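You operate a simulated robot arm through the tools that you are given. There is no shell and no other tool. Be economical: measure what you need, move in short steps, check, and stop when the job is done.

You are at the controls of a simulated robot arm. One attempt, no reset.

TASK
Test the earth-fault switch with the work lamp's breaker off, reset it and light the lamp again.
Fine: the lamp is on outlet 3; one press of the test button; set the meter dial to 3 too.

Only the result counts: the job must be done as asked and must still hold three seconds after the hand-in. Knocking over, shifting, dropping, spilling or breaking anything else fails it.

THE ROBOT
A 6-joint arm with a fingered hand, hanging from a carriage that runs on a gantry, over the field with the corners [-1197, -1971], [83, -1971], [82, 629], [-1198, 629] (x, y) and turns from -308 to 380 degrees about z. Base frame: it is fixed where the carriage stands at the start and does not move with it; the origin is on the floor, on the carriage's upright axis, x ahead of it, y to its left, z up; the surface under the hand at the start is at about z = 920. Readings come in mm, degrees, newtons and seconds.
With the tool pointing down near the work surface it reaches from about 100 to 680 mm from the robot's upright axis, wherever it stands. Its first joint turns from -166.0 to 166.0 degrees. Places, roughly: earth-fault switch [500, 100, 1300]; meter dial [600, -100, 1300]; test button [600, 100, 1300]. Payload 4 kg.
The TCP is the grasp point between the finger pads, 30 mm short of the fingertips. In the tool frame z runs along the fingers and y along their closing line. The gripper opens to 104 mm. The gripper's body begins 35 mm behind the TCP. The gripper is a hand of 5 fingers: y runs from the thumb to the fingers, the wrist lies at [-15, -113, -190] in the tool frame.
Orientation is told as [roll, pitch, yaw] about the base's x, y, z axes, in that order, counted from this pose: with the fingers straight down and the wrist toward the robot, the tool's x, y and z point along [0, 1, 0], [1, 0, 0] and [0, 0, -1] of the base frame.

THE INTERFACE
- The arm moves only by the tool jog_arm. Its argument "series" is a list of rows, each a list of 6 numbers: the shift along the base's x, y, z in mm, then the turn, a rotation vector about the base's x, y, z in degrees. In form: [[dx, dy, dz, wx, wy, wz], ...]. A call has 1 to 20 rows; each row shifts and turns the commanded pose from where the row before left it. A row lasts 0.2 s, in which the tool goes at most 50 mm and 8.6 degrees; a call with a longer step from one row to the next is refused whole. Where a pose cannot be reached the arm comes as near as it can. A force on the tool above 40 N (or 10 N above the force at the start of the call, whichever is more), or a blocked arm, ends the call early, and 0.2 s more pass. In this call time passes only in rows, and 0.2 s behind the last. It gives the time, the measured TCP pose, the force on the tool (base axes), the opening and the grip force at its end, in the units of the frame above (readings bear some noise), with the torque about the TCP (base axes, N m) and any sound that the robot's microphone picked up.
- Cameras (640 x 400 px; columns grow to the right, rows downward): "scene" is now at [265.5, 3, 1799.8]; the picture's right is [0.11, -0.99, 0.00], its down [-0.91, -0.10, -0.41] and it looks along [0.41, 0.05, -0.91] (base axes); focal length 264 px, centre (320, 200). "wrist" rides on the gripper at [60, -83, -120] in the tool frame; the picture's right is [-0.79, 0.29, -0.54], its down [-0.56, -0.71, 0.44] and it looks along [-0.26, 0.65, 0.72] (tool axes); focal length 234 px, centre (320, 200). There is no depth. A picture from a camera that has moved, and an enlarged one, comes with that camera's place and axes in the base frame and with its lens. The place of the scene camera against the robot may be out by one fixed shift of up to 18 mm in any direction.
- camera(camera): a new picture of that camera. The clock stands still meanwhile.
- lift_body(by): slides the trunk up (or, below 0, down) by that many mm; the arm and the scene camera ride with it, the base frame stays. It gives what a move gives, with no picture.
- steer(legs): drives the robot by 1 to 6 legs, each [ahead, left, turn to the left] in mm, mm and degrees, along the robot's own axes; the way and the turn of a leg run together, so that a leg with both is an arc; at most 1500 mm and 180 degrees a leg. The arm and the cameras ride along, it lands a little off, and it stops where it bumps. It keeps to its track: a leg is cut to what the track allows. It gives what a move gives.
- set_fingers(index, middle, ring, little, thumb_bend, thumb_turn): sets how far each is bent, from 0 (flat) to 100 (curled in); at 30 the hand is open as for a grip, at 70 the pads meet at the TCP. One left out holds its place. A second passes; each finger stops where it meets its share of the squeeze, and holds until it gets a number again. It is the only way to open and close the hand. It gives what a move gives, with no picture; readings hold the bend of each and the force on index, middle, ring, little, thumb and palm. thumb_turn goes from beside the hand (0) to across from the fingers (100), as for a grip.
- aim_head(pan, tilt): turns the head with the scene camera to pan (to the left, within 155 degrees either way) and tilt (down, from -29 to 69), counted from straight ahead of the robot. It gives what a move gives.
- inspect(camera, box): a new picture of the part [left, top, right, bottom] of that camera's present view, enlarged. The clock stands still meanwhile.
- close_job(): hands the job in; it is judged then, once.

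Go step by step. Nothing tells you exact positions but the pictures and the camera data: compare them with the known pose of the tool, close in by small moves and look again before you grip or let go. The budget is 120 turns and 82 pictures, counting those below and the enlarged ones. Unless the task says otherwise, let go and move clear before handing in, and close with one line.

The tools are called after "Request:" by a JSON object that holds its "method" and its "body". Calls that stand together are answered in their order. jog_arm: Moves the arm, as the interface text tells. Its arguments: {"type":"object","properties":{"series":{"type":"array","items":{"type":"array","items":{"type":"number"}}}},"required":["series"]} The other tools are called the same way: lift_body (by) slides the trunk up or down; set_fingers (index, middle, ring, little, thumb_bend, thumb_turn) moves the fingers one by one; steer (legs) drives the base; aim_head (pan, tilt) turns the head that bears the scene camera; camera (camera) takes a picture; inspect (camera, box) takes an enlarged picture of a part of a camera's view; close_job () hands the job in.

At the start:

```text
clock: 0.0
tool_pos: [395.1, -96.3, 999.0]
ee_rot: [0.1, 0.0, 0.0]
force: [-0.5, -0.4, -0.1]
moment: [-0.02, -0.02, 0.01]
gripper_width: 103.5
finger_force: 0.0
shape: jaw
bend: [30.0, 30.0, 30.0, 30.0, 30.0, 97.0]
finger forces: [0.0, 0.0, 0.1, 0.0, 0.0, 0.0]
trunk travel left (down, up): [-525.0, 73.0]
robot x, y, heading: [3.4, -2.6, -0.1]
head pan, tilt: [6.5, 65.9]
```

scene: 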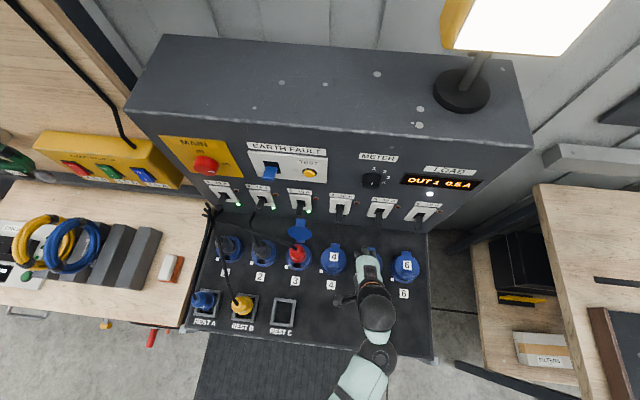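
wrist: 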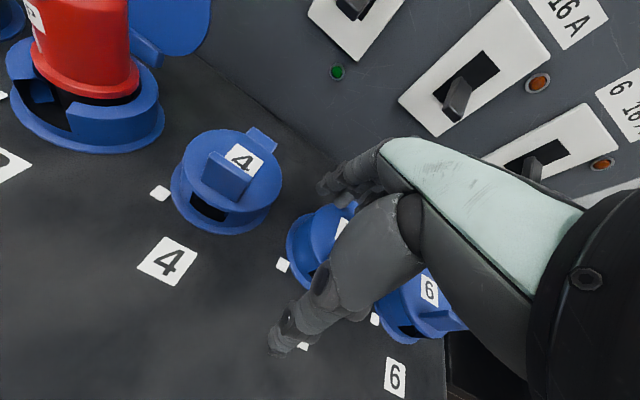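

I see a distribution panel with a main switch, the earth-fault switch with its test button, a meter dial and six breakers above the outlets. I'll enlarge the panel parts first.

Request:
{"method": "inspect", "body": {"camera": "scene", "box": [160, 130, 340, 243]}}

Request:
{"method": "inspect", "body": {"camera": "scene", "box": [310, 130, 490, 243]}}

Request:
{"method": "inspect", "body": {"camera": "scene", "box": [180, 200, 440, 362]}}

```text
3.54 times, centred on (250, 186) of scene
camera zoom: at [265.5, 3.0, 1799.8], right [0.11, -0.99, 0.0], down [-0.91, -0.1, -0.41], along [0.41, 0.05, -0.91], focal length 934 px, centre (568, 248)
```

zoom: 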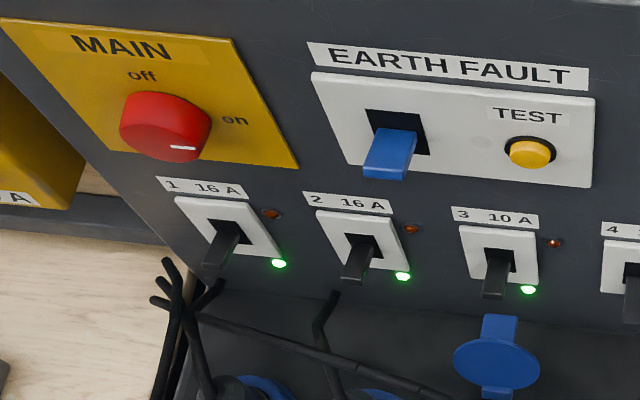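

```text
3.54 times, centred on (400, 186) of scene
camera zoom: at [265.5, 3.0, 1799.8], right [0.11, -0.99, 0.0], down [-0.91, -0.1, -0.41], along [0.41, 0.05, -0.91], focal length 934 px, centre (37, 248)
```

zoom: 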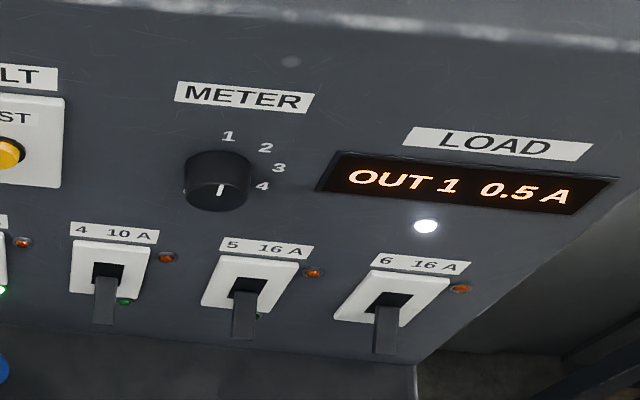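

```text
2.46 times, centred on (310, 281) of scene
camera zoom: at [265.5, 3.0, 1799.8], right [0.11, -0.99, 0.0], down [-0.91, -0.1, -0.41], along [0.41, 0.05, -0.91], focal length 649 px, centre (345, 1)
```

zoom: 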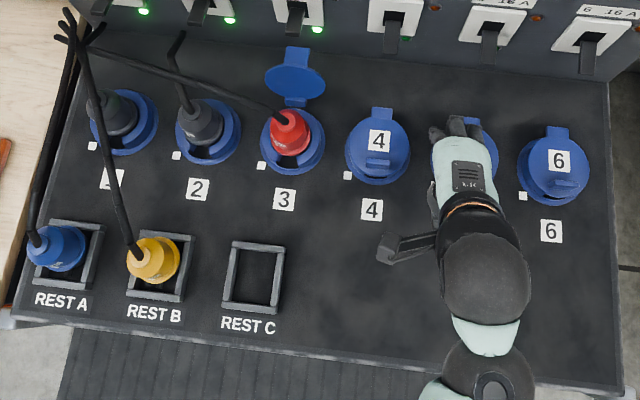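

The lamp's plug (red) sits in outlet 3, breakers 1 to 3 are lit, and the dial looks set to 1. I'll back the hand up, form a pointing index finger and look at the panel with a flatter head tilt.

Request:
{"method": "jog_arm", "body": {"series": [[-20, 0, 40, 0, 0, 0], [-20, 0, 40, 0, 0, 0], [-20, 0, 40, 0, 0, 0], [-20, 0, 40, 0, 0, 0], [-20, 0, 20, 0, 0, 0]]}}

Request:
{"method": "set_fingers", "body": {"index": 0, "middle": 100, "ring": 100, "little": 100, "thumb_bend": 100, "thumb_turn": 50}}

Request:
{"method": "aim_head", "body": {"pan": 0, "tilt": 50}}

Request:
{"method": "camera", "body": {"camera": "scene"}}

Request:
{"method": "camera", "body": {"camera": "wrist"}}

```text
clock: 1.2
tool_pos: [319.2, -63.4, 1091.4]
ee_rot: [0.0, 0.0, -0.1]
force: [-0.2, -0.4, 0.0]
moment: [-0.01, 0.01, -0.01]
gripper_width: 103.9
finger_force: 0.1
shape: jaw
bend: [30.0, 30.0, 30.0, 30.0, 30.0, 97.0]
finger forces: [0.1, 0.1, 0.0, 0.1, 0.0, 0.0]
out of reach, approached as far as the arm can: row 3, 4, 5
trunk travel left (down, up): [-525.0, 73.0]
robot x, y, heading: [1.8, 1.2, -0.1]
head pan, tilt: [6.5, 65.9]
```

```text
clock: 2.2
tool_pos: [319.2, -64.1, 1091.0]
ee_rot: [-0.1, 0.0, -0.1]
force: [0.4, 0.3, 0.2]
moment: [-0.01, 0.0, -0.04]
gripper_width: 47.6
finger_force: 0.0
shape: fingers
bend: [0.0, 100.0, 100.0, 100.0, 100.0, 51.0]
finger forces: [0.0, 0.0, 0.0, 0.0, 0.0, 0.1]
trunk travel left (down, up): [-525.0, 73.0]
robot x, y, heading: [0.6, -0.4, 0.1]
head pan, tilt: [6.5, 65.9]
```

```text
clock: 3.0
tool_pos: [320.8, -62.8, 1090.3]
ee_rot: [0.0, -0.2, -0.1]
force: [0.4, 0.8, -1.0]
moment: [0.0, -0.02, 0.01]
gripper_width: 47.6
finger_force: 0.0
shape: fingers
bend: [0.0, 100.0, 100.0, 100.0, 100.0, 51.0]
finger forces: [0.0, 0.0, 0.0, 0.1, 0.0, 0.1]
trunk travel left (down, up): [-525.0, 73.0]
robot x, y, heading: [0.5, -0.7, 0.1]
head pan, tilt: [0.0, 50.0]
```

```text
76 pictures are left
camera scene: at [283.3, -3.7, 1818.8], right [0.0, -1.0, 0.0], down [-0.77, 0.0, -0.64], along [0.64, 0.0, -0.77], focal length 264 px, centre (320, 200)
```

scene: 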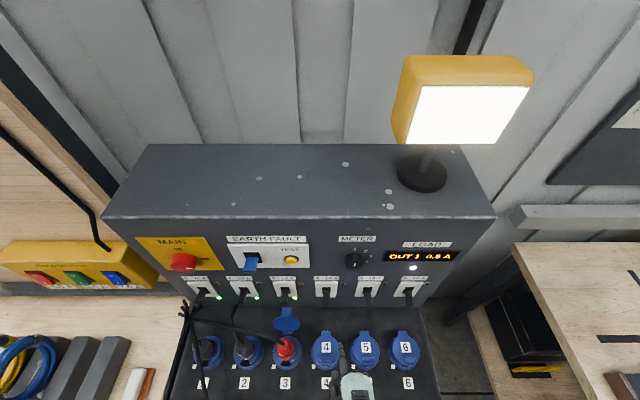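

```text
75 pictures are left
camera wrist: at [236.8, -2.6, 1208.3], right [0.29, -0.79, 0.55], down [-0.71, -0.56, -0.44], along [0.65, -0.26, -0.72], focal length 234 px, centre (320, 200)
```

wrist: 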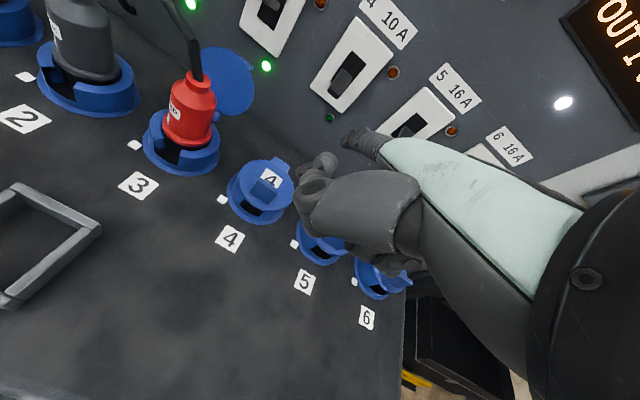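

The LED of breaker 3 triangulates to about [572, 76, 1007]. I need the index tip's place in the tool frame, so I'll inspect it in the scene view.

Request:
{"method": "inspect", "body": {"camera": "scene", "box": [290, 320, 418, 400]}}

Request:
{"method": "inspect", "body": {"camera": "wrist", "box": [270, 100, 430, 300]}}

```text
5.00 times, centred on (354, 360) of scene
camera zoom: at [283.3, -3.7, 1818.8], right [0.0, -1.0, 0.0], down [-0.77, 0.0, -0.64], along [0.64, 0.0, -0.77], focal length 1319 px, centre (150, -600)
```

zoom: 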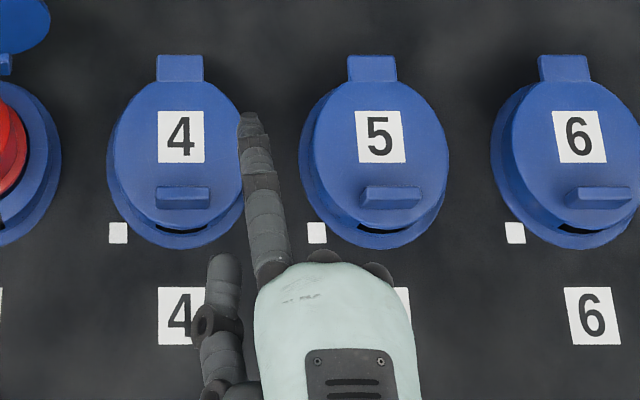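

```text
2.00 times, centred on (350, 200) of wrist
camera zoom: at [236.8, -2.6, 1208.3], right [0.29, -0.79, 0.55], down [-0.71, -0.56, -0.44], along [0.65, -0.26, -0.72], focal length 468 px, centre (260, 200)
```

zoom: 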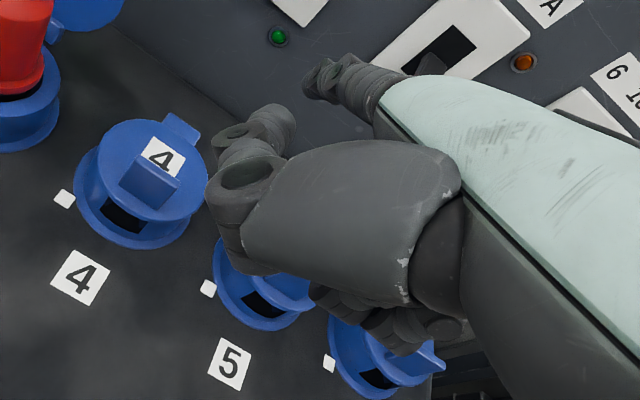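

The flat index tip lies about [16, 108, 4] in the tool frame, so tilting by about -41° about y makes it point straight ahead. I'll tilt, move up, and look at the panel with the wrist camera.

Request:
{"method": "jog_arm", "body": {"series": [[10, 10, 10, 0, -8.2, 0], [10, 10, 10, 0, -8.2, 0], [10, 10, 10, 0, -8.2, 0], [10, 10, 10, 0, -8.2, 0], [10, 10, 10, 0, -8.2, 0]]}}

Request:
{"method": "camera", "body": {"camera": "wrist"}}

Request:
{"method": "camera", "body": {"camera": "scene"}}

```text
clock: 4.2
tool_pos: [371.2, -15.7, 1139.7]
ee_rot: [-0.1, -41.1, 0.1]
force: [-0.2, 0.5, 0.1]
moment: [-0.04, 0.02, -0.02]
gripper_width: 47.3
finger_force: 0.0
shape: fingers
bend: [0.0, 100.0, 100.0, 100.0, 100.0, 51.0]
finger forces: [0.0, 0.0, 0.0, 0.1, 0.1, 0.0]
trunk travel left (down, up): [-525.0, 73.0]
robot x, y, heading: [2.0, -0.2, -0.1]
head pan, tilt: [0.0, 50.0]
```

```text
72 pictures are left
camera wrist: at [229.6, 45.0, 1172.8], right [-0.14, -0.79, 0.6], down [-0.25, -0.56, -0.79], along [0.96, -0.26, -0.12], focal length 234 px, centre (320, 200)
```

wrist: 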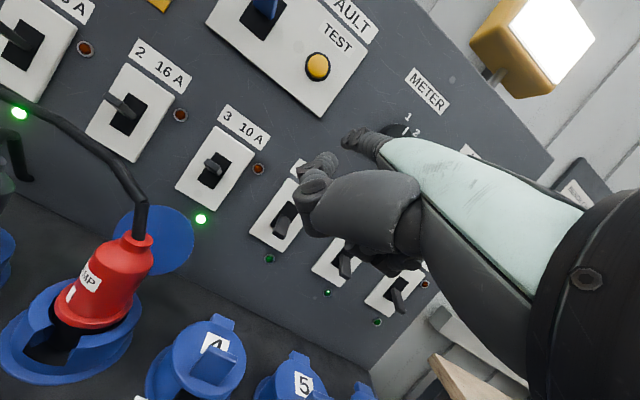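

```text
71 pictures are left
camera scene: at [283.3, -3.7, 1818.9], right [0.0, -1.0, 0.0], down [-0.77, 0.0, -0.64], along [0.64, 0.0, -0.77], focal length 264 px, centre (320, 200)
```

scene: 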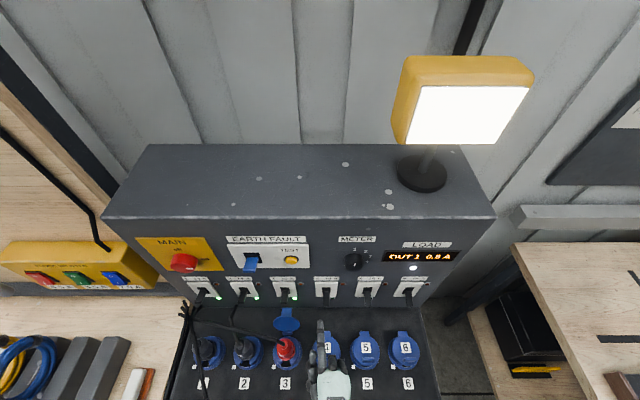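

The wrist view shows the panel well: the test button is near [564, 66, 1271] and the panel face is roughly vertical at x≈575. I'll zoom in on breaker and switch positions.

Request:
{"method": "inspect", "body": {"camera": "wrist", "box": [80, 0, 400, 200]}}

Request:
{"method": "inspect", "body": {"camera": "wrist", "box": [150, 100, 310, 250]}}

Request:
{"method": "inspect", "body": {"camera": "scene", "box": [220, 220, 380, 320]}}

```text
2.00 times, centred on (240, 100) of wrist
camera zoom: at [229.6, 45.0, 1172.8], right [-0.14, -0.79, 0.6], down [-0.25, -0.56, -0.79], along [0.96, -0.26, -0.12], focal length 468 px, centre (480, 400)
```

zoom: 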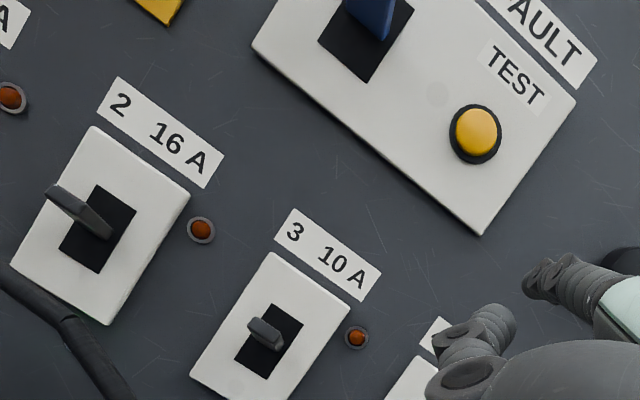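

```text
2.67 times, centred on (230, 175) of wrist
camera zoom: at [229.6, 45.0, 1172.8], right [-0.14, -0.79, 0.6], down [-0.25, -0.56, -0.79], along [0.96, -0.26, -0.12], focal length 624 px, centre (560, 267)
```

zoom: 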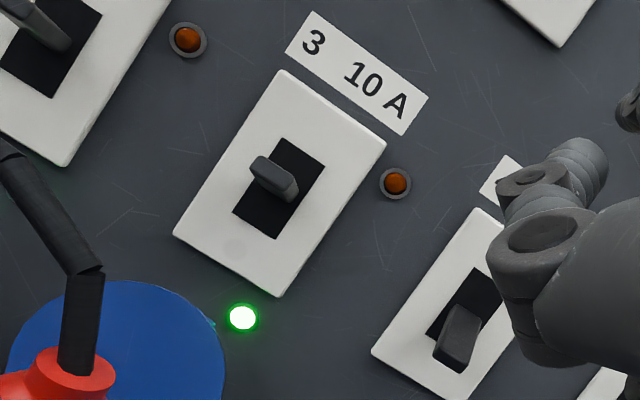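

```text
4.00 times, centred on (300, 270) of scene
camera zoom: at [283.3, -3.7, 1818.9], right [0.0, -1.0, 0.0], down [-0.77, 0.0, -0.64], along [0.64, 0.0, -0.77], focal length 1055 px, centre (400, -80)
```

zoom: 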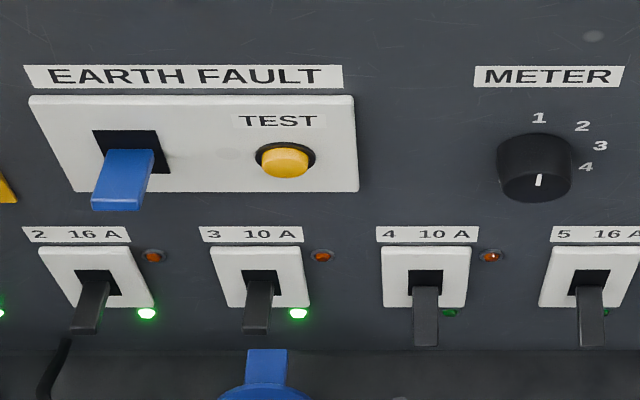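

Levers up mean on: 1–3 are on and 4–6 are off. Lever 3's tip is near [545, 103, 1088]. I'll go back to the downward-slanting finger and hover above and in front of that lever.

Request:
{"method": "jog_arm", "body": {"series": [[6, 20, 0, 0, 8.2, 0], [6, 20, 0, 0, 8.2, 0], [6, 20, 0, 0, 8.2, 0], [6, 20, 0, 0, 8.2, 0], [6, 20, 0, 0, 8.2, 0]]}}

Request:
{"method": "camera", "body": {"camera": "wrist"}}

```text
clock: 5.4
tool_pos: [405.7, 82.6, 1114.3]
ee_rot: [-0.1, -0.1, 0.5]
force: [-0.7, -0.2, -0.7]
moment: [0.06, -0.06, -0.04]
gripper_width: 47.4
finger_force: 0.0
shape: fingers
bend: [0.0, 100.0, 100.0, 100.0, 100.0, 51.0]
finger forces: [0.0, 0.1, 0.0, 0.0, 0.0, 0.0]
out of reach, approached as far as the arm can: row 5
trunk travel left (down, up): [-525.0, 73.0]
robot x, y, heading: [-0.2, -0.6, 0.1]
head pan, tilt: [0.0, 50.0]
```

```text
67 pictures are left
camera wrist: at [322.1, 140.7, 1232.3], right [0.29, -0.79, 0.54], down [-0.7, -0.56, -0.44], along [0.65, -0.25, -0.72], focal length 234 px, centre (320, 200)
```

wrist: 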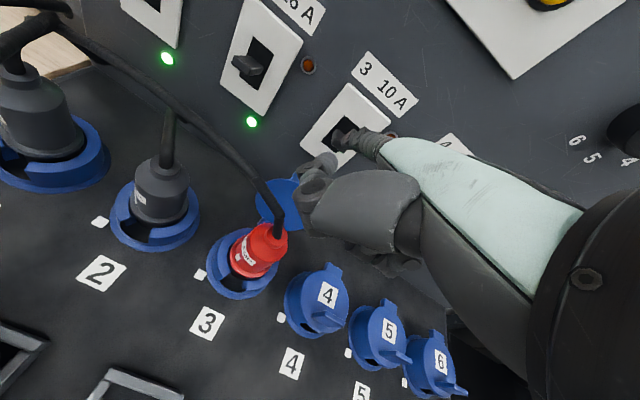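

Request:
{"method": "lift_body", "body": {"by": 40}}

Request:
{"method": "inspect", "body": {"camera": "wrist", "box": [260, 60, 420, 160]}}

Request:
{"method": "inspect", "body": {"camera": "scene", "box": [230, 240, 390, 340]}}

```text
clock: 6.2
tool_pos: [405.8, 80.0, 1155.2]
ee_rot: [0.0, -0.2, 0.1]
force: [0.4, -0.5, -0.2]
moment: [0.01, -0.01, -0.01]
gripper_width: 47.5
finger_force: 0.1
shape: fingers
bend: [0.0, 100.0, 100.0, 100.0, 100.0, 51.0]
finger forces: [0.1, 0.0, 0.1, 0.0, 0.1, 0.1]
trunk travel left (down, up): [-565.0, 33.0]
robot x, y, heading: [-0.8, -0.3, 0.1]
head pan, tilt: [0.0, 50.0]
```

```text
4.00 times, centred on (340, 110) of wrist
camera zoom: at [323.0, 140.0, 1272.3], right [0.29, -0.79, 0.54], down [-0.7, -0.56, -0.44], along [0.65, -0.26, -0.72], focal length 937 px, centre (240, 560)
```

zoom: 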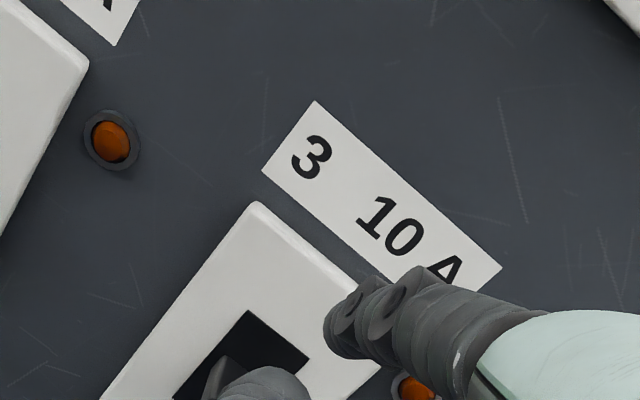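

```text
4.00 times, centred on (310, 290) of scene
camera zoom: at [283.3, -3.7, 1858.9], right [0.0, -1.0, 0.0], down [-0.77, 0.0, -0.64], along [0.64, 0.0, -0.77], focal length 1055 px, centre (360, -160)
```

zoom: 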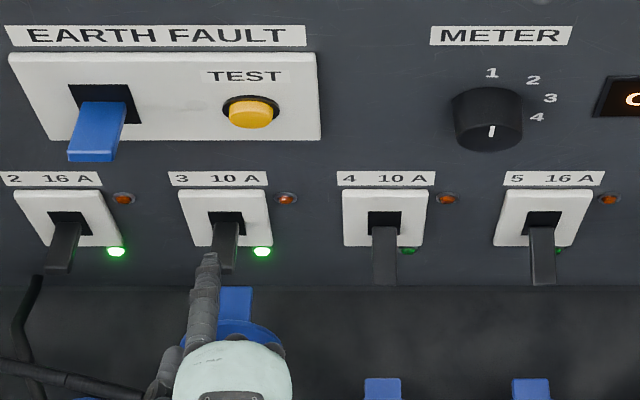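

The finger tip is at about [515, 96, 1151], above and in front of lever 3 (tip ~[525, 98, 1094]). I'll move in over it and push down in steps.

Request:
{"method": "jog_arm", "body": {"series": [[13, 1, 0, 0, 0, 0], [13, 1, 0, 0, 0, 0], [0, 0, -15, 0, 0, 0], [0, 0, -15, 0, 0, 0], [0, 0, -12, 0, 0, 0], [0, 0, -8, 0, 0, 0], [0, 0, -8, 0, 0, 0]]}}

Request:
{"method": "inspect", "body": {"camera": "scene", "box": [230, 240, 390, 340]}}

Request:
{"method": "inspect", "body": {"camera": "wrist", "box": [240, 40, 400, 160]}}

```text
clock: 7.8
tool_pos: [431.8, 82.7, 1098.1]
ee_rot: [0.1, -0.2, 0.1]
force: [-0.3, 0.1, 1.8]
moment: [0.04, -0.13, 0.0]
gripper_width: 47.9
finger_force: 0.4
shape: fingers
bend: [0.0, 100.0, 100.0, 100.0, 100.0, 51.0]
finger forces: [1.3, 0.1, 0.0, 0.0, 0.0, 0.0]
trunk travel left (down, up): [-565.0, 33.0]
robot x, y, heading: [2.3, -2.9, 0.2]
head pan, tilt: [0.0, 50.0]
```

```text
4.00 times, centred on (310, 290) of scene
camera zoom: at [283.3, -3.7, 1858.9], right [0.0, -1.0, 0.0], down [-0.77, 0.0, -0.64], along [0.64, 0.0, -0.77], focal length 1055 px, centre (360, -160)
```

zoom: 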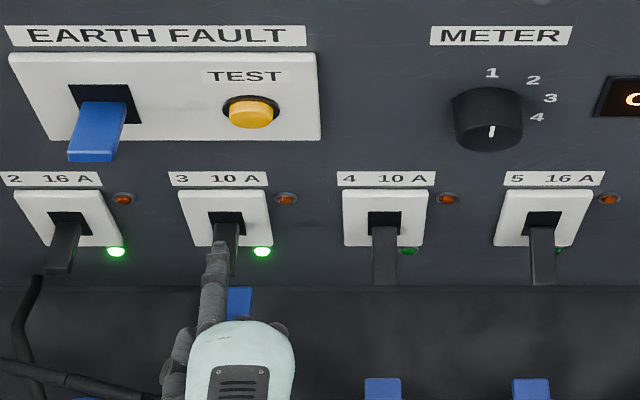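

```text
3.33 times, centred on (320, 100) of wrist
camera zoom: at [349.4, 142.3, 1214.4], right [0.29, -0.79, 0.54], down [-0.7, -0.56, -0.44], along [0.65, -0.26, -0.72], focal length 781 px, centre (320, 533)
```

zoom: 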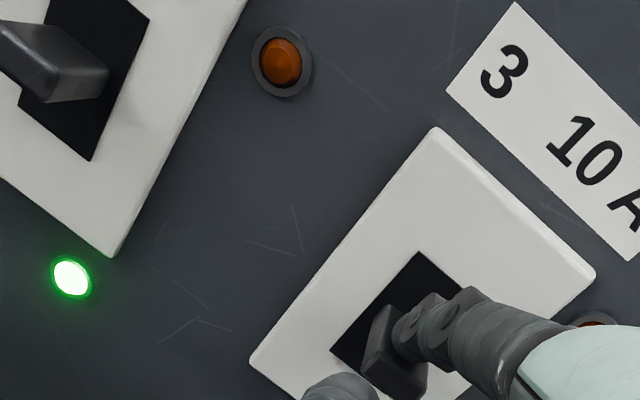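

The finger rests on the lever (1.3 N), a little left of centre. I'll shift it right 5 mm and push down further.

Request:
{"method": "jog_arm", "body": {"series": [[0, -5, 1, 0, 0, 0], [0, 0, -7, 0, 0, 0], [0, 0, -6, 0, 0, 0], [0, 0, -6, 0, 0, 0], [0, 0, -6, 0, 0, 0]]}}

Request:
{"method": "inspect", "body": {"camera": "scene", "box": [230, 240, 390, 340]}}

```text
clock: 9.0
tool_pos: [432.0, 77.4, 1072.4]
ee_rot: [0.1, -0.3, 0.1]
force: [-13.5, -0.8, 15.1]
moment: [0.25, -1.59, -0.01]
gripper_width: 49.9
finger_force: 9.6
shape: fingers
bend: [0.0, 100.0, 100.0, 100.0, 100.0, 51.0]
finger forces: [18.5, 0.0, 0.0, 0.0, 0.0, 0.0]
trunk travel left (down, up): [-565.0, 33.0]
robot x, y, heading: [-0.3, -0.3, -0.3]
head pan, tilt: [0.0, 50.0]
```

```text
4.00 times, centred on (310, 290) of scene
camera zoom: at [282.8, -3.8, 1859.0], right [0.0, -1.0, 0.0], down [-0.77, 0.0, -0.64], along [0.64, 0.0, -0.77], focal length 1055 px, centre (360, -160)
```

zoom: 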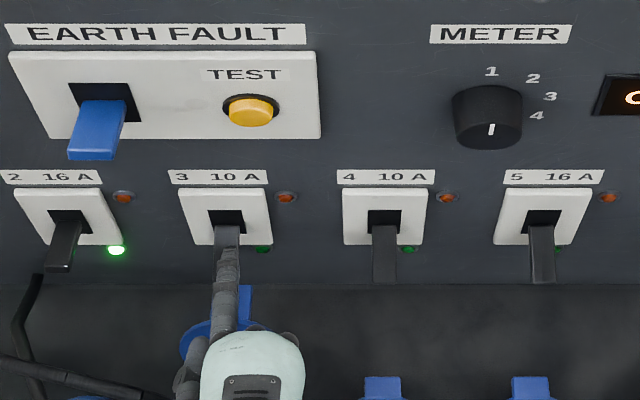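

Breaker 3 is off: its green light and the lamp's feed are out. I'll back away and raise the hand to point straight at the test button.

Request:
{"method": "jog_arm", "body": {"series": [[-10, 0, 12, 0, 0, 0], [-25, 0, 20, 0, 0, 0], [-5, -5, 20, 0, -8.2, 0], [8, -5, 20, 0, -8.2, 0], [8, -5, 20, 0, -8.2, 0], [8, -5, 20, 0, -8.2, 0], [8, -5, 19, 0, -8.2, 0]]}}

Request:
{"method": "camera", "body": {"camera": "wrist"}}

Request:
{"method": "camera", "body": {"camera": "scene"}}

```text
clock: 10.6
tool_pos: [424.1, 51.4, 1201.0]
ee_rot: [-0.1, -41.3, 0.1]
force: [0.1, 0.1, -0.1]
moment: [-0.03, -0.03, 0.01]
gripper_width: 47.7
finger_force: 0.0
shape: fingers
bend: [0.0, 100.0, 100.0, 100.0, 100.0, 51.0]
finger forces: [0.0, 0.0, 0.0, 0.0, 0.0, 0.0]
trunk travel left (down, up): [-565.0, 33.0]
robot x, y, heading: [-1.7, 0.9, -0.2]
head pan, tilt: [0.0, 50.0]
```

```text
61 pictures are left
camera wrist: at [283.6, 112.1, 1235.7], right [-0.14, -0.79, 0.6], down [-0.24, -0.56, -0.79], along [0.96, -0.25, -0.11], focal length 234 px, centre (320, 200)
```

wrist: 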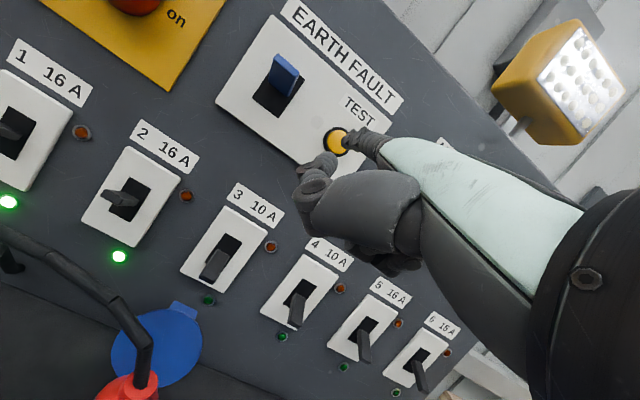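

```text
60 pictures are left
camera scene: at [283.3, -3.7, 1858.9], right [0.0, -1.0, 0.0], down [-0.77, 0.0, -0.64], along [0.64, 0.0, -0.77], focal length 264 px, centre (320, 200)
```

scene: 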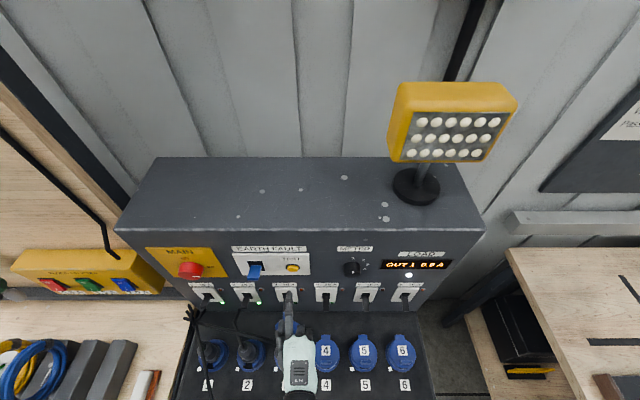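

The lamp is dark and the tip is lined up with the button (about [562, 66, 1271]). I'll advance towards it and press once.

Request:
{"method": "jog_arm", "body": {"series": [[15, 0, 1, 0, 0, 0], [15, 0, 1, 0, 0, 0], [8, 0, 0, 0, 0, 0], [5, 0, 0, 0, 0, 0], [4, 0, 0, 0, 0, 0], [3, 0, 0, 0, 0, 0], [3, 0, 0, 0, 0, 0]]}}

Request:
{"method": "inspect", "body": {"camera": "wrist", "box": [220, 40, 420, 180]}}

Request:
{"method": "inspect", "body": {"camera": "scene", "box": [220, 240, 380, 340]}}

```text
clock: 12.2
tool_pos: [476.4, 51.5, 1204.6]
ee_rot: [0.0, -41.2, 0.0]
force: [-3.4, 1.4, -0.5]
moment: [-0.04, -0.22, 0.03]
gripper_width: 47.7
finger_force: 1.8
shape: fingers
bend: [0.0, 100.0, 100.0, 100.0, 100.0, 51.0]
finger forces: [3.1, 0.0, 0.0, 0.0, 0.1, 0.0]
trunk travel left (down, up): [-565.0, 33.0]
robot x, y, heading: [0.6, -3.6, 0.2]
head pan, tilt: [0.0, 50.0]
heard: click
```

```text
2.86 times, centred on (320, 110) of wrist
camera zoom: at [336.0, 112.2, 1239.1], right [-0.14, -0.79, 0.6], down [-0.24, -0.56, -0.79], along [0.96, -0.26, -0.11], focal length 669 px, centre (320, 457)
```

zoom: 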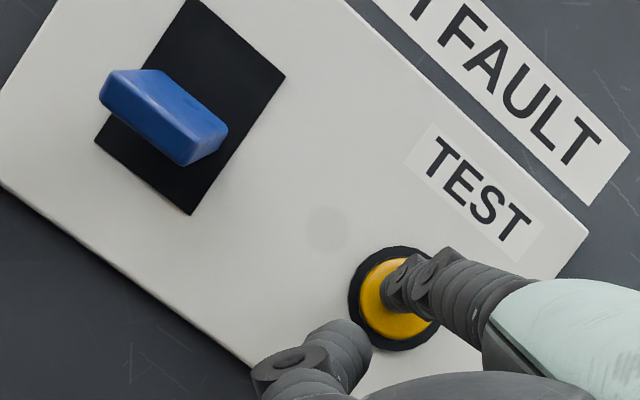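

```text
4.00 times, centred on (300, 290) of scene
camera zoom: at [283.1, -3.7, 1858.8], right [0.0, -1.0, 0.0], down [-0.77, 0.0, -0.64], along [0.64, 0.0, -0.77], focal length 1055 px, centre (400, -160)
```

zoom: 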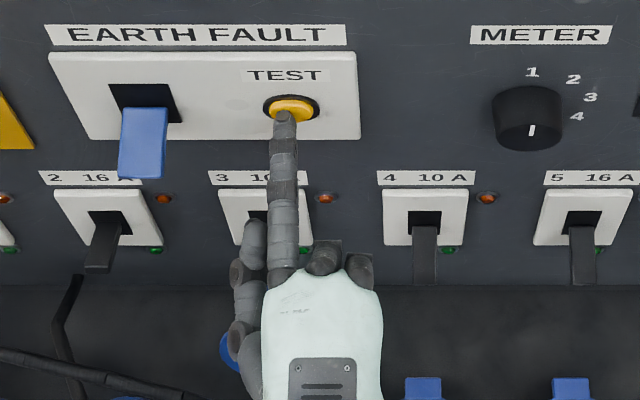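

One click was heard, the earth-fault lever has dropped and all green lights are out. I'll withdraw straight back, move beneath the blue lever (tip about [529, 150, 1264]) and check.

Request:
{"method": "jog_arm", "body": {"series": [[-15, 0, 0, 0, 0, 0], [-25, 0, 0, 0, 0, 0], [-20, 0, -10, 0, 0, 0], [0, 20, -15, 0, 0, 0], [0, 30, -15, 0, 0, 0], [0, 33, -5, 0, 0, 0]]}}

Request:
{"method": "inspect", "body": {"camera": "wrist", "box": [220, 40, 420, 180]}}

Request:
{"method": "inspect", "body": {"camera": "scene", "box": [180, 220, 340, 320]}}

```text
clock: 13.6
tool_pos: [416.2, 135.0, 1160.4]
ee_rot: [0.1, -41.2, -0.1]
force: [-0.4, 0.5, 0.6]
moment: [0.05, -0.02, 0.02]
gripper_width: 47.3
finger_force: 0.0
shape: fingers
bend: [0.0, 100.0, 100.0, 100.0, 100.0, 51.0]
finger forces: [0.0, 0.0, 0.1, 0.0, 0.1, 0.1]
trunk travel left (down, up): [-565.0, 33.0]
robot x, y, heading: [0.6, -0.1, -0.0]
head pan, tilt: [0.0, 50.0]
```

```text
2.86 times, centred on (320, 110) of wrist
camera zoom: at [276.3, 195.6, 1193.2], right [-0.14, -0.79, 0.6], down [-0.24, -0.56, -0.79], along [0.96, -0.26, -0.11], focal length 669 px, centre (320, 457)
```

zoom: 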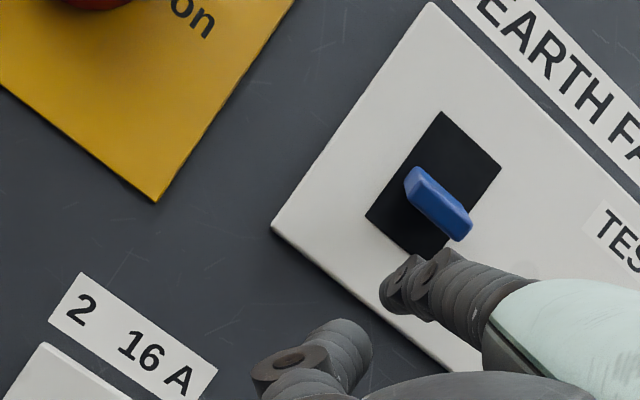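

```text
4.00 times, centred on (260, 270) of scene
camera zoom: at [283.3, -3.8, 1858.9], right [0.0, -1.0, 0.0], down [-0.77, 0.0, -0.64], along [0.64, 0.0, -0.77], focal length 1055 px, centre (560, -80)
```

zoom: 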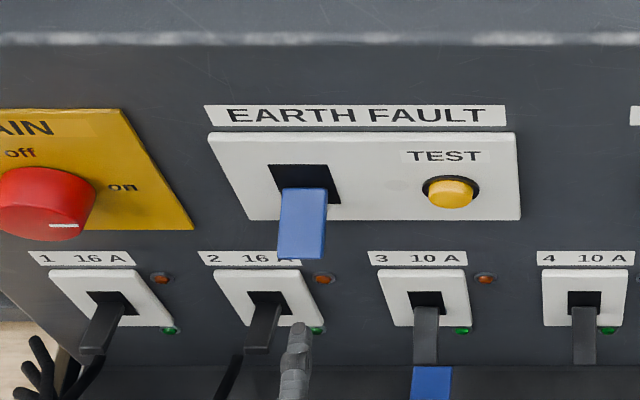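

The tip sits at [501, 151, 1228], directly below and in front of the lever. I'll go under it and push up.

Request:
{"method": "jog_arm", "body": {"series": [[20, 0, 0, 0, 0, 0], [20, 0, 0, 0, 0, 0], [0, 0, 10, 0, 0, 0], [0, 0, 8, 0, 0, 0], [0, 0, 6, 0, 0, 0], [0, 0, 6, 0, 0, 0], [0, 0, 6, 0, 0, 0]]}}

Request:
{"method": "inspect", "body": {"camera": "wrist", "box": [220, 40, 420, 180]}}

Request:
{"method": "inspect", "body": {"camera": "scene", "box": [180, 220, 340, 320]}}

```text
clock: 15.2
tool_pos: [455.8, 134.6, 1195.0]
ee_rot: [0.0, -41.2, 0.1]
force: [1.0, -0.4, -1.6]
moment: [-0.03, -0.01, 0.0]
gripper_width: 47.5
finger_force: 0.1
shape: fingers
bend: [0.0, 100.0, 100.0, 100.0, 100.0, 51.0]
finger forces: [0.0, 0.1, 0.0, 0.0, 0.1, 0.0]
trunk travel left (down, up): [-565.0, 33.0]
robot x, y, heading: [0.8, 0.5, -0.2]
head pan, tilt: [0.0, 50.0]
```

```text
2.86 times, centred on (320, 110) of wrist
camera zoom: at [316.2, 194.8, 1229.3], right [-0.14, -0.79, 0.6], down [-0.24, -0.56, -0.79], along [0.96, -0.26, -0.11], focal length 669 px, centre (320, 457)
```

zoom: 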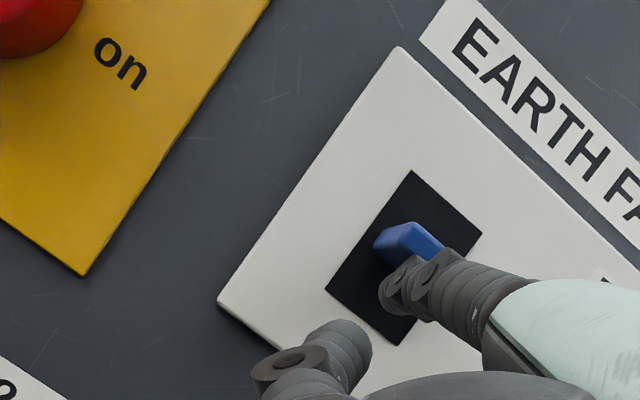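

```text
4.00 times, centred on (260, 270) of scene
camera zoom: at [283.3, -3.7, 1858.9], right [0.0, -1.0, 0.0], down [-0.77, 0.0, -0.64], along [0.64, 0.0, -0.77], focal length 1055 px, centre (560, -80)
```

zoom: 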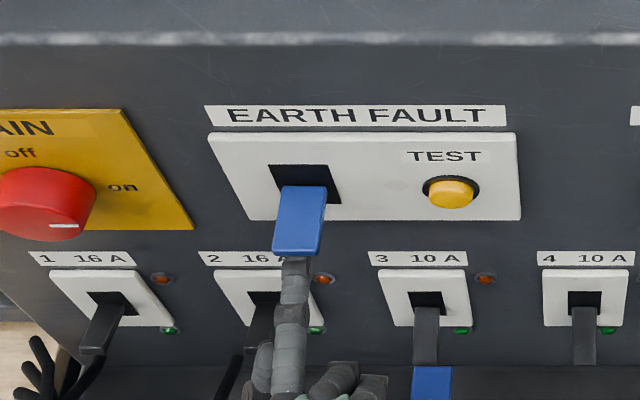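

The lever has started to rise; I'll continue upward.

Request:
{"method": "jog_arm", "body": {"series": [[0, 0, 6, 0, 0, 0], [0, 0, 6, 0, 0, 0], [0, 0, 5, 0, 0, 0]]}}

Request:
{"method": "inspect", "body": {"camera": "scene", "box": [180, 220, 340, 320]}}

```text
clock: 16.0
tool_pos: [457.1, 135.5, 1212.0]
ee_rot: [0.1, -41.1, 0.3]
force: [-1.2, -0.9, -1.6]
moment: [-0.03, 0.04, -0.01]
gripper_width: 46.1
finger_force: 1.9
shape: fingers
bend: [1.0, 100.0, 100.0, 100.0, 100.0, 51.0]
finger forces: [2.4, 0.0, 0.0, 0.1, 0.1, 0.0]
trunk travel left (down, up): [-565.0, 33.0]
robot x, y, heading: [0.5, 2.5, -0.0]
head pan, tilt: [0.0, 50.0]
```

```text
4.00 times, centred on (260, 270) of scene
camera zoom: at [283.2, -3.7, 1858.7], right [0.0, -1.0, 0.0], down [-0.77, 0.0, -0.64], along [0.64, 0.0, -0.77], focal length 1055 px, centre (560, -80)
```

zoom: 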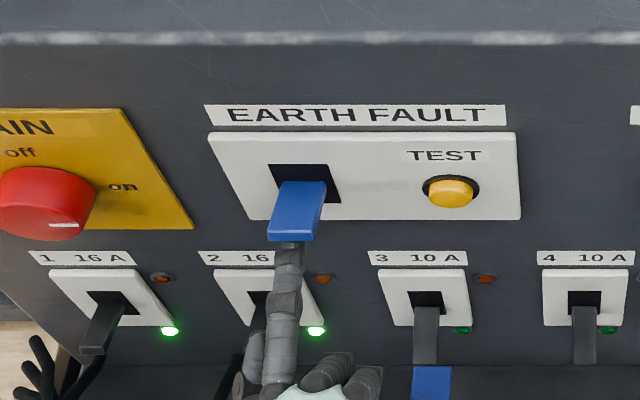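

Greens 1 and 2 are lit again, so the switch has reset. I'll nudge a few millimetres more to make sure it is home, then drop and back away.

Request:
{"method": "jog_arm", "body": {"series": [[0, 0, 4, 0, 0, 0], [0, 0, 3, 0, 0, 0]]}}

Request:
{"method": "jog_arm", "body": {"series": [[0, 0, -12, 0, 0, 0], [0, 0, -12, 0, 0, 0], [-25, 0, -6, 0, 0, 0], [-30, 0, 0, 0, 0, 0], [-20, -15, 0, 0, 0, 0]]}}

Request:
{"method": "camera", "body": {"camera": "wrist"}}

Request:
{"method": "camera", "body": {"camera": "scene"}}

```text
clock: 16.6
tool_pos: [457.2, 136.4, 1219.8]
ee_rot: [0.0, -41.0, 0.2]
force: [-3.5, 2.1, -6.3]
moment: [-0.22, 0.18, 0.2]
gripper_width: 43.7
finger_force: 3.1
shape: fingers
bend: [4.0, 100.0, 100.0, 100.0, 100.0, 51.0]
finger forces: [7.4, 0.0, 0.1, 0.0, 0.0, 0.0]
trunk travel left (down, up): [-565.0, 33.0]
robot x, y, heading: [2.0, -1.8, 0.1]
head pan, tilt: [0.0, 50.0]
```

```text
clock: 17.8
tool_pos: [383.8, 118.8, 1191.1]
ee_rot: [0.1, -41.2, 0.0]
force: [0.6, -0.1, 0.6]
moment: [-0.01, 0.0, -0.02]
gripper_width: 47.3
finger_force: 0.1
shape: fingers
bend: [0.0, 100.0, 100.0, 100.0, 100.0, 51.0]
finger forces: [0.0, 0.0, 0.0, 0.0, 0.1, 0.0]
trunk travel left (down, up): [-565.0, 33.0]
robot x, y, heading: [2.4, -1.3, -0.4]
head pan, tilt: [0.0, 50.0]
```

```text
52 pictures are left
camera wrist: at [243.5, 180.1, 1224.3], right [-0.14, -0.79, 0.6], down [-0.24, -0.56, -0.79], along [0.96, -0.26, -0.11], focal length 234 px, centre (320, 200)
```

wrist: 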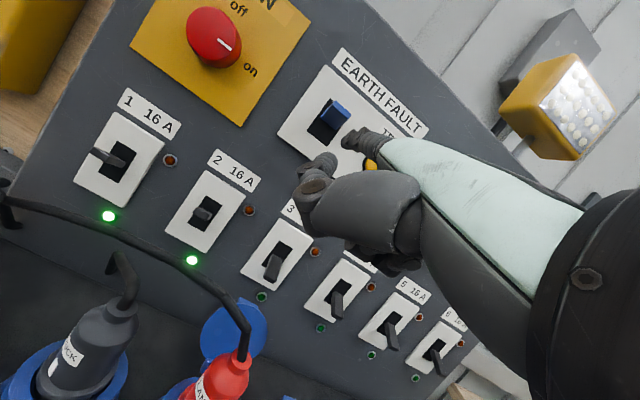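

```text
51 pictures are left
camera scene: at [283.4, -3.6, 1858.9], right [0.0, -1.0, 0.0], down [-0.77, 0.0, -0.64], along [0.64, 0.0, -0.77], focal length 264 px, centre (320, 200)
```

scene: 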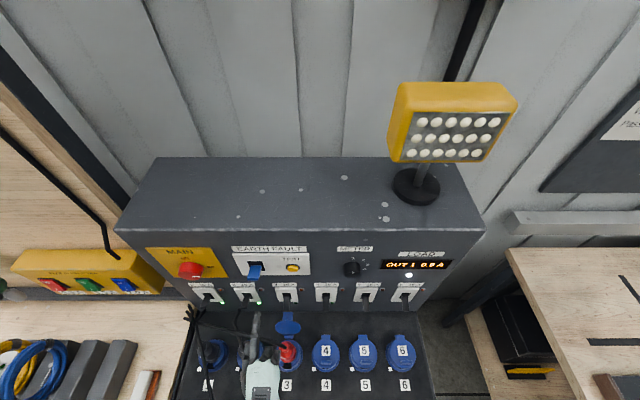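

The earth-fault switch is up again. To lift lever 3 (tip about [527, 97, 1066]) without touching plug 3 (top about [433, 95, 1031]) or its cable, I'll come from the right with the finger yawed 30° left and slanting down.

Request:
{"method": "jog_arm", "body": {"series": [[0, -29, -12, 0, 8.25, 0], [0, -29, -12, 0, 8.25, 0], [0, -29, -12, 0, 8.25, 0], [0, -30, -12, 0, 8.25, 0], [4, 0, -11, 0, 0, 7.5], [4, 0, -11, 0, 0, 7.5], [5, 0, -11, 0, 0, 7.5], [5, 0, -11, 0, 0, 7.5]]}}

Request:
{"method": "camera", "body": {"camera": "wrist"}}

Request:
{"method": "inspect", "body": {"camera": "scene", "box": [230, 260, 390, 400]}}

```text
clock: 19.6
tool_pos: [400.1, 3.1, 1098.1]
ee_rot: [0.1, -8.1, 30.1]
force: [0.5, 0.5, 1.2]
moment: [0.03, -0.03, -0.01]
gripper_width: 47.3
finger_force: 0.1
shape: fingers
bend: [0.0, 100.0, 100.0, 100.0, 100.0, 51.0]
finger forces: [0.0, 0.1, 0.0, 0.0, 0.0, 0.0]
trunk travel left (down, up): [-565.0, 33.0]
robot x, y, heading: [2.8, -1.5, -0.4]
head pan, tilt: [0.0, 50.0]
```

```text
50 pictures are left
camera wrist: at [284.4, 4.3, 1203.1], right [0.58, -0.58, 0.58], down [-0.27, -0.8, -0.53], along [0.77, 0.15, -0.62], focal length 234 px, centre (320, 200)
```

wrist: 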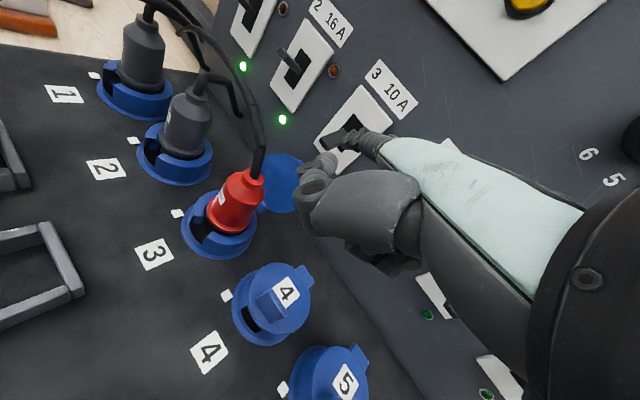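

```text
2.86 times, centred on (310, 330) of scene
camera zoom: at [283.3, -3.7, 1858.8], right [0.0, -1.0, 0.0], down [-0.77, 0.0, -0.64], along [0.64, 0.0, -0.77], focal length 754 px, centre (349, -171)
```

zoom: 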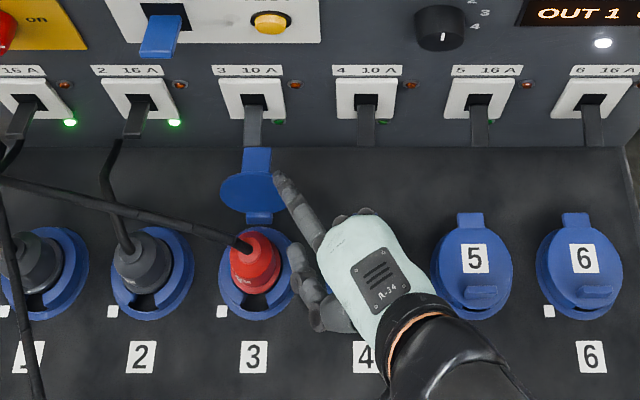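

The thumb clears the plug and cable by roughly 20 mm on this path. I'll descend first to below the lever's height and look.

Request:
{"method": "jog_arm", "body": {"series": [[0, -3, -20, 0, 0, 0], [0, -2, -20, 0, 0, 0], [0, 0, -18, 0, 0, 0], [0, 0, -15, 0, 0, 0]]}}

Request:
{"method": "inspect", "body": {"camera": "wrist", "box": [200, 60, 420, 260]}}

Request:
{"method": "inspect", "body": {"camera": "scene", "box": [230, 260, 390, 400]}}

```text
clock: 20.6
tool_pos: [400.2, -1.9, 1024.9]
ee_rot: [0.0, -8.2, 30.0]
force: [-0.3, 0.7, -0.8]
moment: [0.01, 0.0, -0.03]
gripper_width: 47.4
finger_force: 0.0
shape: fingers
bend: [0.0, 100.0, 100.0, 100.0, 100.0, 51.0]
finger forces: [0.0, 0.0, 0.0, 0.0, 0.0, 0.1]
trunk travel left (down, up): [-565.0, 33.0]
robot x, y, heading: [1.9, 2.9, -0.1]
head pan, tilt: [0.0, 50.0]
```

```text
2.00 times, centred on (310, 160) of wrist
camera zoom: at [284.3, 0.9, 1129.4], right [0.58, -0.58, 0.58], down [-0.27, -0.8, -0.53], along [0.77, 0.15, -0.62], focal length 468 px, centre (340, 280)
```

zoom: 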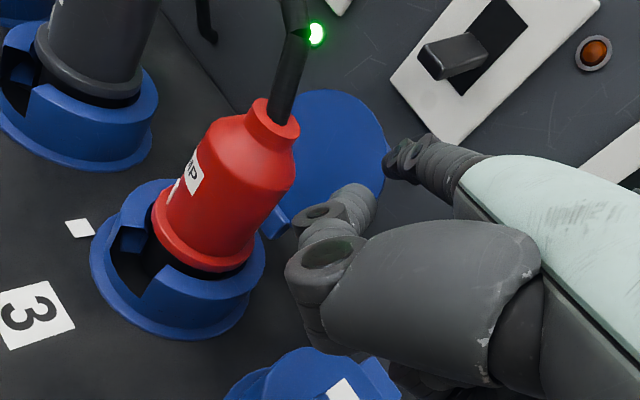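

```text
2.86 times, centred on (310, 330) of scene
camera zoom: at [283.3, -3.7, 1858.9], right [0.0, -1.0, 0.0], down [-0.77, 0.0, -0.64], along [0.64, 0.0, -0.77], focal length 754 px, centre (349, -171)
```

zoom: 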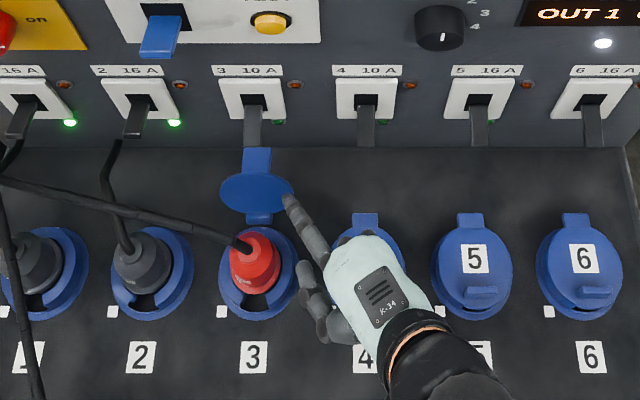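

The open lid of outlet 3 stands up to about [508, 96, 1036], right in front of the lever. I'll instead go over and down behind the lid, to the right of lever 3, and then slide left beneath it.

Request:
{"method": "jog_arm", "body": {"series": [[0, 0, 30, 0, 0, 0], [0, 0, 28, 0, 0, 0], [20, 0, 0, 0, 0, 0], [20, 1, 0, 0, 0, 0], [18, 1, 0, 0, 0, 0]]}}

Request:
{"method": "inspect", "body": {"camera": "wrist", "box": [200, 60, 420, 260]}}

Request:
{"method": "inspect", "body": {"camera": "scene", "box": [230, 250, 390, 350]}}

```text
clock: 21.8
tool_pos: [457.8, -0.6, 1083.3]
ee_rot: [0.1, -8.3, 30.1]
force: [-1.1, -0.1, 0.4]
moment: [0.01, 0.0, -0.01]
gripper_width: 47.6
finger_force: 0.1
shape: fingers
bend: [0.0, 100.0, 100.0, 100.0, 100.0, 51.0]
finger forces: [0.0, 0.0, 0.0, 0.0, 0.0, 0.1]
trunk travel left (down, up): [-565.0, 33.0]
robot x, y, heading: [-0.2, -1.4, 0.1]
head pan, tilt: [0.0, 50.0]
```

```text
2.00 times, centred on (310, 160) of wrist
camera zoom: at [342.5, 2.1, 1188.9], right [0.58, -0.58, 0.58], down [-0.27, -0.8, -0.53], along [0.77, 0.15, -0.62], focal length 468 px, centre (340, 280)
```

zoom: 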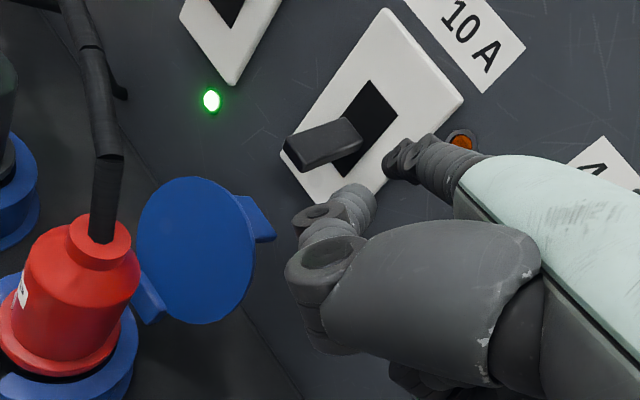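

```text
4.00 times, centred on (310, 300) of scene
camera zoom: at [283.2, -3.7, 1858.8], right [0.0, -1.0, 0.0], down [-0.77, 0.0, -0.64], along [0.64, 0.0, -0.77], focal length 1055 px, centre (360, -200)
```

zoom: 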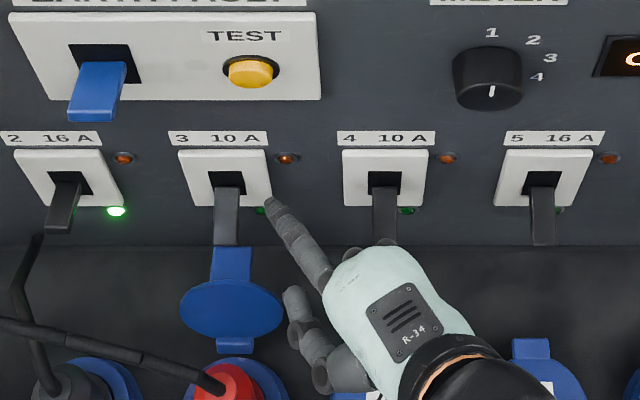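

The tip is just right of lever 3, and the lid's tab tops out near [536, 98, 1012], so there is room between lid and lever. I'll descend, then look before sliding left.

Request:
{"method": "jog_arm", "body": {"series": [[0, 0, -20, 0, 0, 0], [0, 0, -20, 0, 0, 0], [0, 0, -18, 0, 0, 0]]}}

Request:
{"method": "inspect", "body": {"camera": "wrist", "box": [200, 60, 420, 260]}}

Request:
{"method": "inspect", "body": {"camera": "scene", "box": [230, 250, 390, 350]}}

```text
clock: 22.6
tool_pos: [457.9, 1.3, 1026.6]
ee_rot: [0.1, -8.2, 30.0]
force: [-0.3, -0.1, -0.4]
moment: [-0.01, -0.01, 0.0]
gripper_width: 47.5
finger_force: 0.0
shape: fingers
bend: [0.0, 100.0, 100.0, 100.0, 100.0, 51.0]
finger forces: [0.1, 0.0, 0.1, 0.0, 0.0, 0.1]
trunk travel left (down, up): [-565.0, 33.0]
robot x, y, heading: [1.0, -3.2, 0.1]
head pan, tilt: [0.0, 50.0]
```

```text
2.00 times, centred on (310, 160) of wrist
camera zoom: at [341.6, 1.8, 1131.5], right [0.58, -0.58, 0.58], down [-0.27, -0.8, -0.53], along [0.77, 0.15, -0.62], focal length 468 px, centre (340, 280)
```

zoom: 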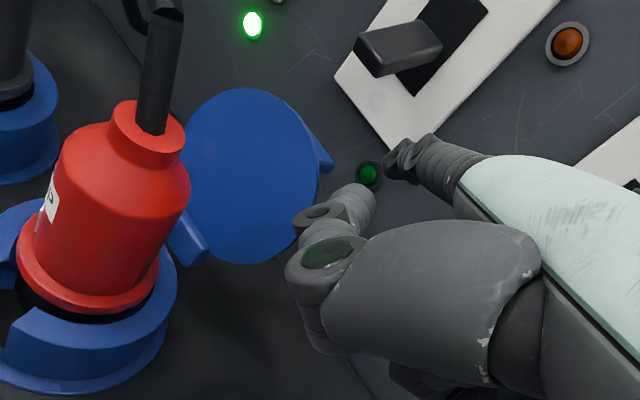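

```text
4.00 times, centred on (310, 300) of scene
camera zoom: at [283.3, -3.7, 1858.9], right [0.0, -1.0, 0.0], down [-0.77, 0.0, -0.64], along [0.64, 0.0, -0.77], focal length 1055 px, centre (360, -200)
```

zoom: 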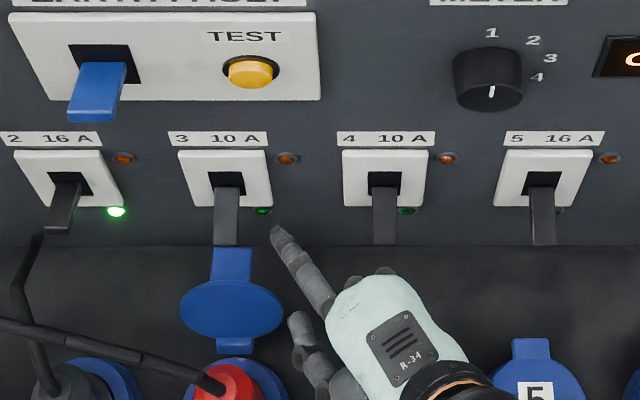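

The lid's right edge is close to the path of my thumb, so I'll tuck the thumb across under the palm and check whether that clears it.

Request:
{"method": "set_fingers", "body": {"thumb_turn": 100}}

Request:
{"method": "inspect", "body": {"camera": "wrist", "box": [200, 60, 420, 260]}}

Request:
{"method": "inspect", "body": {"camera": "scene", "box": [230, 270, 390, 370]}}

```text
clock: 23.6
tool_pos: [458.1, -0.5, 1027.1]
ee_rot: [0.2, -8.1, 30.1]
force: [-0.1, 0.5, 0.0]
moment: [-0.02, -0.01, -0.03]
gripper_width: 45.3
finger_force: 0.0
shape: fingers
bend: [0.0, 100.0, 100.0, 100.0, 100.0, 100.0]
finger forces: [0.1, 0.0, 0.1, 0.0, 0.1, 0.0]
trunk travel left (down, up): [-565.0, 33.0]
robot x, y, heading: [-0.2, -0.7, 0.1]
head pan, tilt: [0.0, 50.0]
```

```text
2.00 times, centred on (310, 160) of wrist
camera zoom: at [341.7, 1.9, 1131.8], right [0.58, -0.58, 0.58], down [-0.27, -0.8, -0.53], along [0.77, 0.15, -0.62], focal length 468 px, centre (340, 280)
```

zoom: 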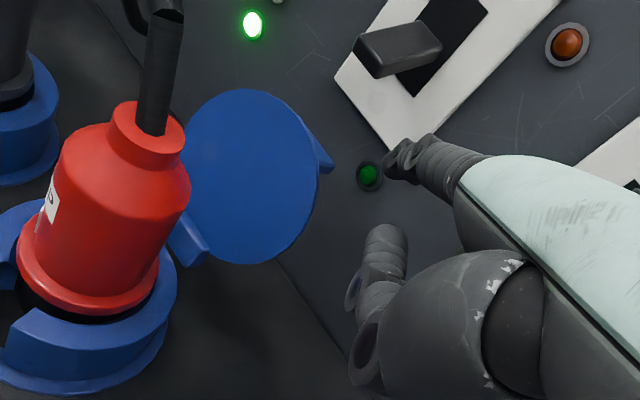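

```text
4.00 times, centred on (310, 320) of scene
camera zoom: at [283.3, -3.7, 1858.9], right [0.0, -1.0, 0.0], down [-0.77, 0.0, -0.64], along [0.64, 0.0, -0.77], focal length 1055 px, centre (360, -280)
```

zoom: 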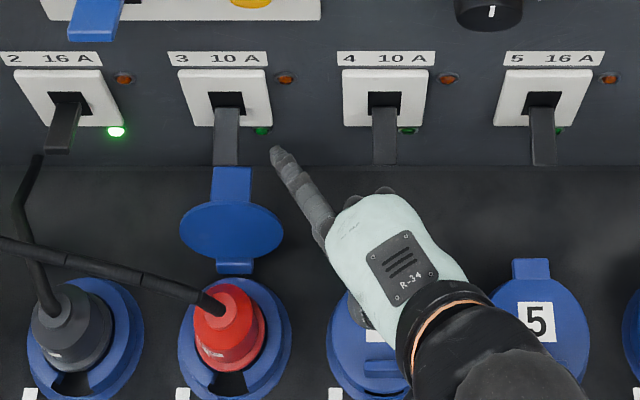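

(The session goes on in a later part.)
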